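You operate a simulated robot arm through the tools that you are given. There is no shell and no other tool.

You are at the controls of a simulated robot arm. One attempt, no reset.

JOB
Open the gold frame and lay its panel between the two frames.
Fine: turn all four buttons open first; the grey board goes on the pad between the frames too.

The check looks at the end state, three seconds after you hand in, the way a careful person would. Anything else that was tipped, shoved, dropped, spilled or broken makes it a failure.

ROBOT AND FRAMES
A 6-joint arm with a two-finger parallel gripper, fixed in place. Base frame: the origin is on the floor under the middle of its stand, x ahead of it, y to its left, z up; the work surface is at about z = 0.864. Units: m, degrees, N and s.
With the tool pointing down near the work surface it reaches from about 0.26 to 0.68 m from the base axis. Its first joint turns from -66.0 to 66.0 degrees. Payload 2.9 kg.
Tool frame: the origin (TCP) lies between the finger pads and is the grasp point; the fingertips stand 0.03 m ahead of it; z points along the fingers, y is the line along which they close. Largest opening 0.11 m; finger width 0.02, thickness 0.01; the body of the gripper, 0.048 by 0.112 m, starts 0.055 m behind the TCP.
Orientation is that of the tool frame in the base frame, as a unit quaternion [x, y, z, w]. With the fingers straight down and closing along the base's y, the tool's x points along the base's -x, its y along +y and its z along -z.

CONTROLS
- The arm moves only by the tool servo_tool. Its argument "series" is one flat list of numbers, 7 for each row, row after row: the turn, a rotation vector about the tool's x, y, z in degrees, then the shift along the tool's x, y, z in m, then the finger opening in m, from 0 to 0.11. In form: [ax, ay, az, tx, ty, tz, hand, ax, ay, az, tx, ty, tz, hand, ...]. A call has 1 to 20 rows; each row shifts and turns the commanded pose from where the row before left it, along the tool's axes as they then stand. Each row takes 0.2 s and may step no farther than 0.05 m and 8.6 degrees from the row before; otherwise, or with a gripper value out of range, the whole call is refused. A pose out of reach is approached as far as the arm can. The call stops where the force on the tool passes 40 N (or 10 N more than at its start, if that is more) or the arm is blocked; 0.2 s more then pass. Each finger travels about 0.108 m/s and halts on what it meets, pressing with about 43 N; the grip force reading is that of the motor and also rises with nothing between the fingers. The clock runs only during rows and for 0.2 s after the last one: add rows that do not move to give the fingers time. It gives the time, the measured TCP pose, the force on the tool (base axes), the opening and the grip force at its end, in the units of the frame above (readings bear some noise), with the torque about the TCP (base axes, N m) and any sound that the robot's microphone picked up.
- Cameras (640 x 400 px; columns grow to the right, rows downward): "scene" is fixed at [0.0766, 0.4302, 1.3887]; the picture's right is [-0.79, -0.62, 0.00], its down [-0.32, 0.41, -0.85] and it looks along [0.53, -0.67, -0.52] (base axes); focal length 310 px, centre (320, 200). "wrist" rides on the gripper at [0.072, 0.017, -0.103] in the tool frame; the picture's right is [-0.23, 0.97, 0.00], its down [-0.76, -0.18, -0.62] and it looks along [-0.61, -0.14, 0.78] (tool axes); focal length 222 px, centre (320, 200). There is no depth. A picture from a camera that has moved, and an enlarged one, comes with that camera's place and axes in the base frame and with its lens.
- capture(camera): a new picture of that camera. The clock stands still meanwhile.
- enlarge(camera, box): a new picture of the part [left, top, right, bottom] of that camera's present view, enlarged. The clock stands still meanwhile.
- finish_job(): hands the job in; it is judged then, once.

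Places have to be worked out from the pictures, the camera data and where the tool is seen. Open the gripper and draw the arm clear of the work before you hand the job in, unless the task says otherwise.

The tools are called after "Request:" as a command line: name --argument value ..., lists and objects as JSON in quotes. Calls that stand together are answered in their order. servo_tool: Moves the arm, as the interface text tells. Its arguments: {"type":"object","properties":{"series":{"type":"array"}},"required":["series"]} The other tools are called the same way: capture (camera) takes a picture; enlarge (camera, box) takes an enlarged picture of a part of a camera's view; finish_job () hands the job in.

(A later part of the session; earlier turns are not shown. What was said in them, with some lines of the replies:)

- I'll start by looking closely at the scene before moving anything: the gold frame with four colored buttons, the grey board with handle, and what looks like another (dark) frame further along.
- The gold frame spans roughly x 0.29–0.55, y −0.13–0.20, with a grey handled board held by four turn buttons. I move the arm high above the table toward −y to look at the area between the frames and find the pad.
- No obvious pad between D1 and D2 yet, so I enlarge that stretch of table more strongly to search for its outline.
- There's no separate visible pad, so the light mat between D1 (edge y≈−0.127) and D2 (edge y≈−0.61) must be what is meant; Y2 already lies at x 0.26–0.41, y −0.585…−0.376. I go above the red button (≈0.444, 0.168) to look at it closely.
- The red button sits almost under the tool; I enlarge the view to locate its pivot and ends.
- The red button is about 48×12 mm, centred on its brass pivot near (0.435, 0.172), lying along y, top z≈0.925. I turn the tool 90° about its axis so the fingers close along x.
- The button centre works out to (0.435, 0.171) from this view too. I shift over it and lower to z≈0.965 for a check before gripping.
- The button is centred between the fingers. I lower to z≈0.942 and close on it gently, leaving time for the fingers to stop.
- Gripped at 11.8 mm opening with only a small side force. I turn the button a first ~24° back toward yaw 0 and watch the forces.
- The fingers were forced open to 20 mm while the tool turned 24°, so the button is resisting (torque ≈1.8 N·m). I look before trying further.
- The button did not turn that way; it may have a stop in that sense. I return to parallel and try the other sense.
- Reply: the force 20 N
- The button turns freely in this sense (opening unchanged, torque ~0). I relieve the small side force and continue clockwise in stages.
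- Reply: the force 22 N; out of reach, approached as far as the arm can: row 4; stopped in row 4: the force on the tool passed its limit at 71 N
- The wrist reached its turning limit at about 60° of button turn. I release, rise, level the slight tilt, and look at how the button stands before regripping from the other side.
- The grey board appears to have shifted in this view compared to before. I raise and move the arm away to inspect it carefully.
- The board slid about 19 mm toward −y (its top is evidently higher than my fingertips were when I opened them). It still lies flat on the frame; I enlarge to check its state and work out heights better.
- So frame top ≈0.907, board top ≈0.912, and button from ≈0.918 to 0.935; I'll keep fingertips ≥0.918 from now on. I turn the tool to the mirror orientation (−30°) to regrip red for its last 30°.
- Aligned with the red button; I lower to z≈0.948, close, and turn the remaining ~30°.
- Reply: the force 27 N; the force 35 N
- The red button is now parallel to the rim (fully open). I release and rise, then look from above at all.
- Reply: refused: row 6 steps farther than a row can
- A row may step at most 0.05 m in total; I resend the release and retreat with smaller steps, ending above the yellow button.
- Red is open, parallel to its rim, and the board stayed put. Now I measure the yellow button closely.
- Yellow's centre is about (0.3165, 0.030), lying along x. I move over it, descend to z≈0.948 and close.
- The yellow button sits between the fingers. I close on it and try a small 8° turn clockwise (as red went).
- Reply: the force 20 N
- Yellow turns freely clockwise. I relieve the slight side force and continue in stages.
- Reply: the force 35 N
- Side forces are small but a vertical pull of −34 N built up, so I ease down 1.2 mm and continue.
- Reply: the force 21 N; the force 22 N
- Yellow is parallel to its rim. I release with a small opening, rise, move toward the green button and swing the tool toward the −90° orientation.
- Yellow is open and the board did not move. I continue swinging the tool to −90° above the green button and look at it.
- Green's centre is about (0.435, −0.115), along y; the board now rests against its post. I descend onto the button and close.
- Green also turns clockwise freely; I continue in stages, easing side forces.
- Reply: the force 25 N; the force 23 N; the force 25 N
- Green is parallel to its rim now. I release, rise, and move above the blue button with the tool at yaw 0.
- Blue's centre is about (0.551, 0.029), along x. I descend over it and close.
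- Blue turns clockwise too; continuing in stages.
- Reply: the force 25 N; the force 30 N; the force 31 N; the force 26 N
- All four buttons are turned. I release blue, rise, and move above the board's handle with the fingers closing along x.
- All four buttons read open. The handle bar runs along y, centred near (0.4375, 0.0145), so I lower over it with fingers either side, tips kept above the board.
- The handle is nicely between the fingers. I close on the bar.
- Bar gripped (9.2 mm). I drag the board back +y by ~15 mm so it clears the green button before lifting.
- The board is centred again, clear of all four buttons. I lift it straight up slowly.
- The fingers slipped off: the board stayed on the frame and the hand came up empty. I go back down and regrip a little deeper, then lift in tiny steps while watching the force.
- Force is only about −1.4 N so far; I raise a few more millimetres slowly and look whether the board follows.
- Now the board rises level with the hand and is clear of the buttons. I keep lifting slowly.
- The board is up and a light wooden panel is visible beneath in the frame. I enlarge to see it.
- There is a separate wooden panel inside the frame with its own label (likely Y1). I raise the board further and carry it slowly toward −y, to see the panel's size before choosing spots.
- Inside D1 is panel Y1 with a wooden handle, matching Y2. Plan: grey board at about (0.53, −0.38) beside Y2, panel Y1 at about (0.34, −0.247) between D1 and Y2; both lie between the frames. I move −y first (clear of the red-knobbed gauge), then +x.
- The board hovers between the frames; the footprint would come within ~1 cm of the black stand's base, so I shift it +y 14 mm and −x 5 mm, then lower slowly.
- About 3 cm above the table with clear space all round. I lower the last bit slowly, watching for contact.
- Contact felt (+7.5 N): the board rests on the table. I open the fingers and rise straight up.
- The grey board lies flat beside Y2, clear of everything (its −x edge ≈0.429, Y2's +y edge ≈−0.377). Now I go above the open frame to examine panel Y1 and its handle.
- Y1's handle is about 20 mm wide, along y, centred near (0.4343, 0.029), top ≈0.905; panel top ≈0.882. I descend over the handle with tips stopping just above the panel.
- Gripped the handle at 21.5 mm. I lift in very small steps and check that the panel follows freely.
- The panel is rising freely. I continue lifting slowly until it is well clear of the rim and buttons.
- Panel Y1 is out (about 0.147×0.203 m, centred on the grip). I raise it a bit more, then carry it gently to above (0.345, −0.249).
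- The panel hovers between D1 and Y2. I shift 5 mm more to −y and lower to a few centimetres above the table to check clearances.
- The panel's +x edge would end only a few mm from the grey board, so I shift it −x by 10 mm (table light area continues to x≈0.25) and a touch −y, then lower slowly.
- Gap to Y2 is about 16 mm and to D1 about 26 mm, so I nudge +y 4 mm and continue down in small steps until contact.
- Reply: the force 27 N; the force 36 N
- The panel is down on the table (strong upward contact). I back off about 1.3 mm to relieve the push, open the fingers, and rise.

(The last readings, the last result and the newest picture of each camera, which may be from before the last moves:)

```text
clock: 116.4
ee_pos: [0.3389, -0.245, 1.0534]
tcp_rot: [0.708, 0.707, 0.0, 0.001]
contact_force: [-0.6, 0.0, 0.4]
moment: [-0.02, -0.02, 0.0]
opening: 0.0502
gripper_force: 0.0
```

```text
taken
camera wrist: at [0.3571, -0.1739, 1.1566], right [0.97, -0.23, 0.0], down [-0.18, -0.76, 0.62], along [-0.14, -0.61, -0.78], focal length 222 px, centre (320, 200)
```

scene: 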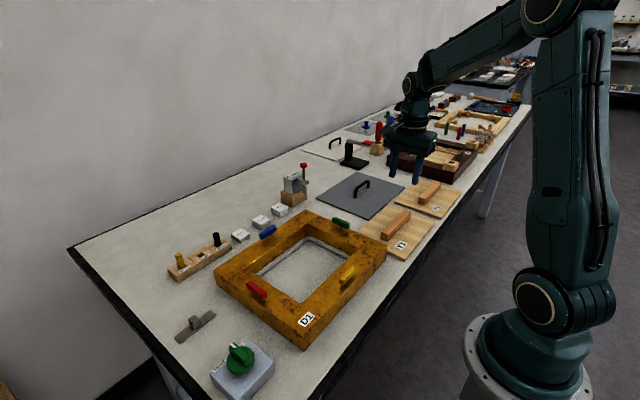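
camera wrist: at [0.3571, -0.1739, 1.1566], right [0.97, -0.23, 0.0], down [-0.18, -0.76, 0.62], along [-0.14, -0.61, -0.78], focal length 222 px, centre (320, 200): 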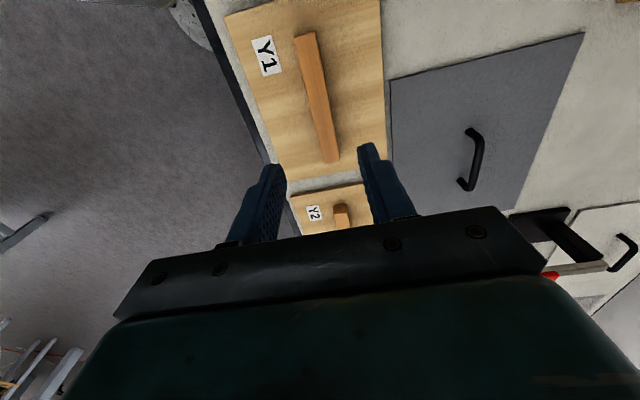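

Panel and board both lie flat between D1 and D2 with gaps around. I raise the arm and draw it back to about its starting place, then inspect everything.

Request:
servo_tool --series '[0, 0, 0, 0, 0, -0.04, 0.05, 0, 0, 0, 0, 0, -0.04, 0.05, 0, 0, 0, 0, 0, -0.04, 0.08, 0, 0, 0, 0, 0, -0.035, 0.11, 0, 0, 0, 0.03, 0.012, 0, 0.11, 0, 0, 0, 0.03, 0.012, 0, 0.11, 0, 0, 0, 0.03, 0.012, 0, 0.11, 0, 0, 0, 0.03, 0.012, 0, 0.11, 0, 0, 0, 0.03, 0.012, 0, 0.11, 0, 0, 0, 0.03, 0.012, 0, 0.11, 0, 0, 0, 0, 0, 0, 0.11]'

Request:
capture --camera "scene"

Request:
enlarge --camera "scene" --box '[290, 130, 490, 280]'

Request:
enlarge --camera "scene" --box '[160, 190, 400, 380]'

Request:
capture --camera "wrist"

```text
clock: 118.8
ee_pos: [0.4112, -0.0666, 1.2051]
tcp_rot: [0.708, 0.707, 0.0, 0.001]
contact_force: [0.9, 0.2, 0.4]
moment: [-0.03, 0.01, 0.0]
opening: 0.1099
gripper_force: 0.1
```

```text
taken
```

scene: 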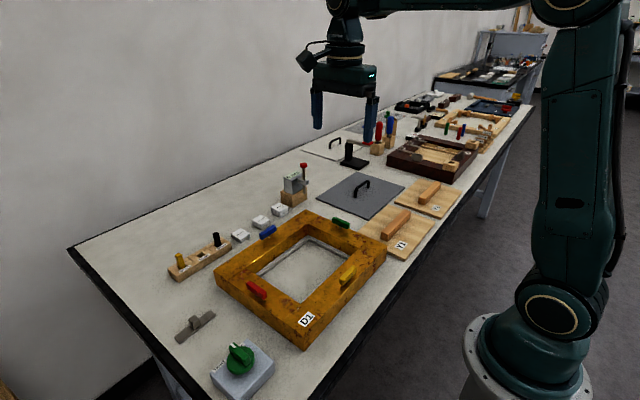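

```text
2.67 times, centred on (390, 205) of scene
camera zoom: at [0.0766, 0.4302, 1.3887], right [-0.79, -0.62, 0.0], down [-0.32, 0.41, -0.85], along [0.53, -0.67, -0.52], focal length 826 px, centre (133, 187)
```

zoom: 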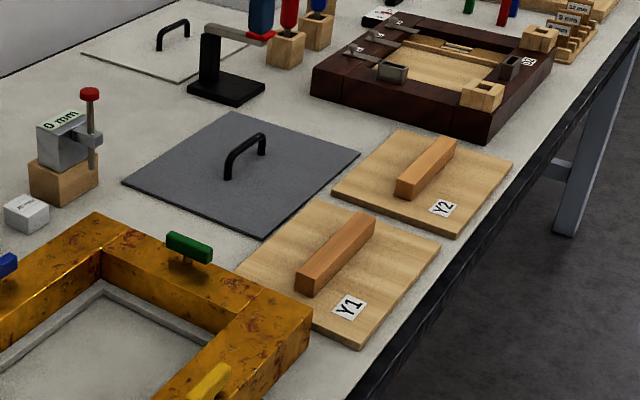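

```text
2.11 times, centred on (280, 285) of scene
camera zoom: at [0.0766, 0.4302, 1.3887], right [-0.79, -0.62, 0.0], down [-0.32, 0.41, -0.85], along [0.53, -0.67, -0.52], focal length 652 px, centre (404, 21)
```

zoom: 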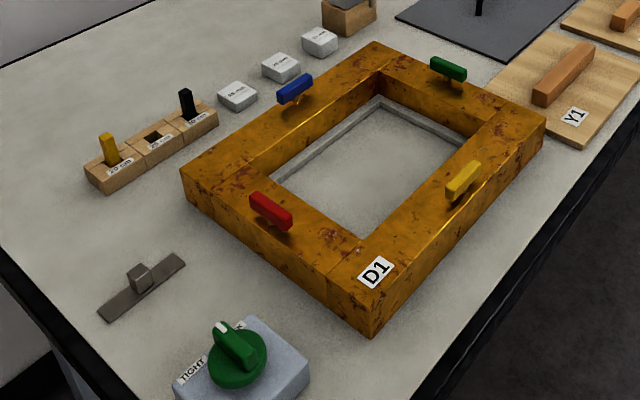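

```text
taken
camera wrist: at [0.4289, 0.0049, 1.3096], right [0.97, -0.23, 0.0], down [-0.18, -0.76, 0.62], along [-0.14, -0.61, -0.78], focal length 222 px, centre (320, 200)
```

wrist: 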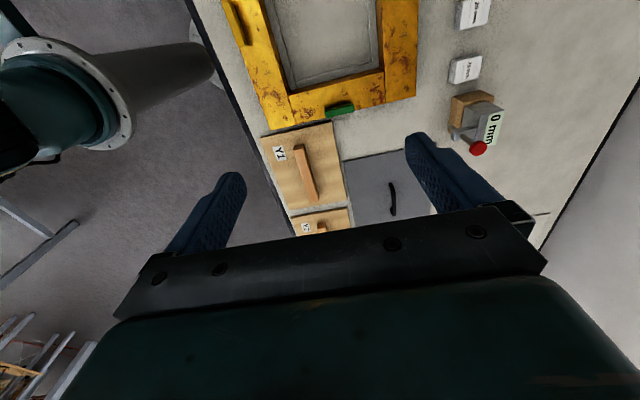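

Frame D1 stands where it was, buttons open. I check the gaps between Y1, the grey board, Y2 and D1 once more in detail.

Request:
enlarge --camera "scene" --box '[340, 190, 440, 265]'

Request:
enlarge --camera "wrist" --box '[240, 90, 420, 240]'

Request:
enlarge --camera "scene" --box '[290, 90, 410, 180]'

```text
5.33 times, centred on (390, 228) of scene
camera zoom: at [0.0766, 0.4302, 1.3887], right [-0.79, -0.62, 0.0], down [-0.32, 0.41, -0.85], along [0.53, -0.67, -0.52], focal length 1652 px, centre (-53, 53)
```

zoom: 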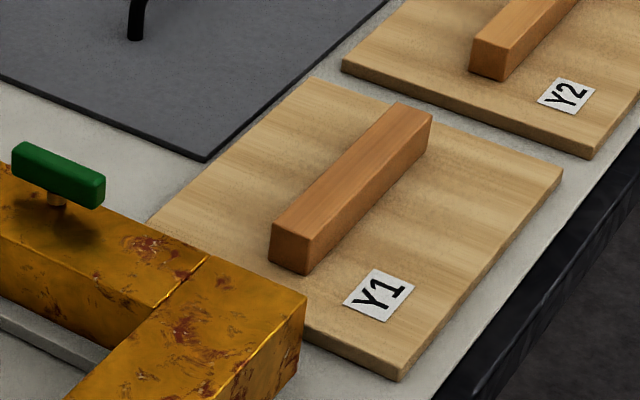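

```text
2.67 times, centred on (330, 165) of wrist
camera zoom: at [0.4289, 0.0049, 1.3096], right [0.97, -0.23, 0.0], down [-0.18, -0.76, 0.62], along [-0.14, -0.61, -0.78], focal length 592 px, centre (293, 293)
```

zoom: 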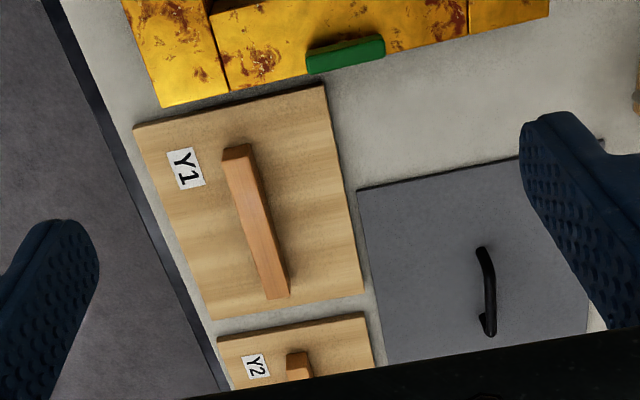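

```text
4.44 times, centred on (350, 135) of scene
camera zoom: at [0.0766, 0.4302, 1.3887], right [-0.79, -0.62, 0.0], down [-0.32, 0.41, -0.85], along [0.53, -0.67, -0.52], focal length 1376 px, centre (187, 489)
```

zoom: 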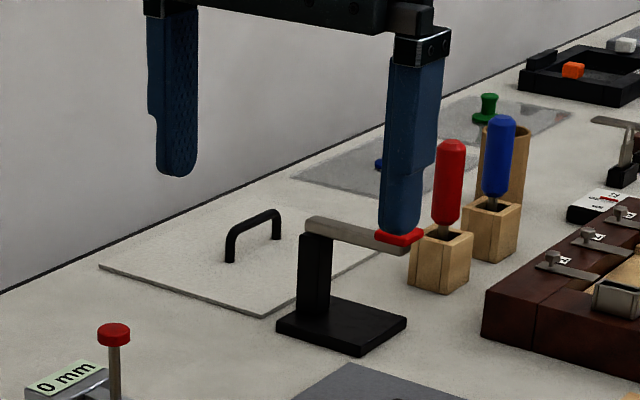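

All four buttons are open, the gold frame is empty and has not moved. Y1 and the grey board lie flat between the two frames without touching anything, and the gripper is open and clear. I hand the job in.

Request:
finish_job

```text
The job is handed in.
```

The job is handed in. The gold frame (D1) is open, and both its panel Y1 and the grey board lie flat between the two frames.

- **Buttons:** All four are turned a full 90°, parallel to the rim.
- **Placement:** Y1 lies between the gold frame and Y2. The grey board is beside it, on the side away from the robot. In the last pictures neither touches anything, and the gold frame and the objects around it look undisturbed.
- **The pad:** I saw no separate pad between the frames. I took the pale table surface there as the pad, so check this if you meant a specific spot.
- **Slips along the way:**
  - While I was turning the red button, a finger pushed the grey board about 2 cm along the frame. I slid it back before lifting.
  - That same turn hit the wrist's limit with a brief 71 N force.
  - My first grip on the grey board's handle slipped off without moving the board.

The gripper is open and the arm is back near its starting place, clear of the work.
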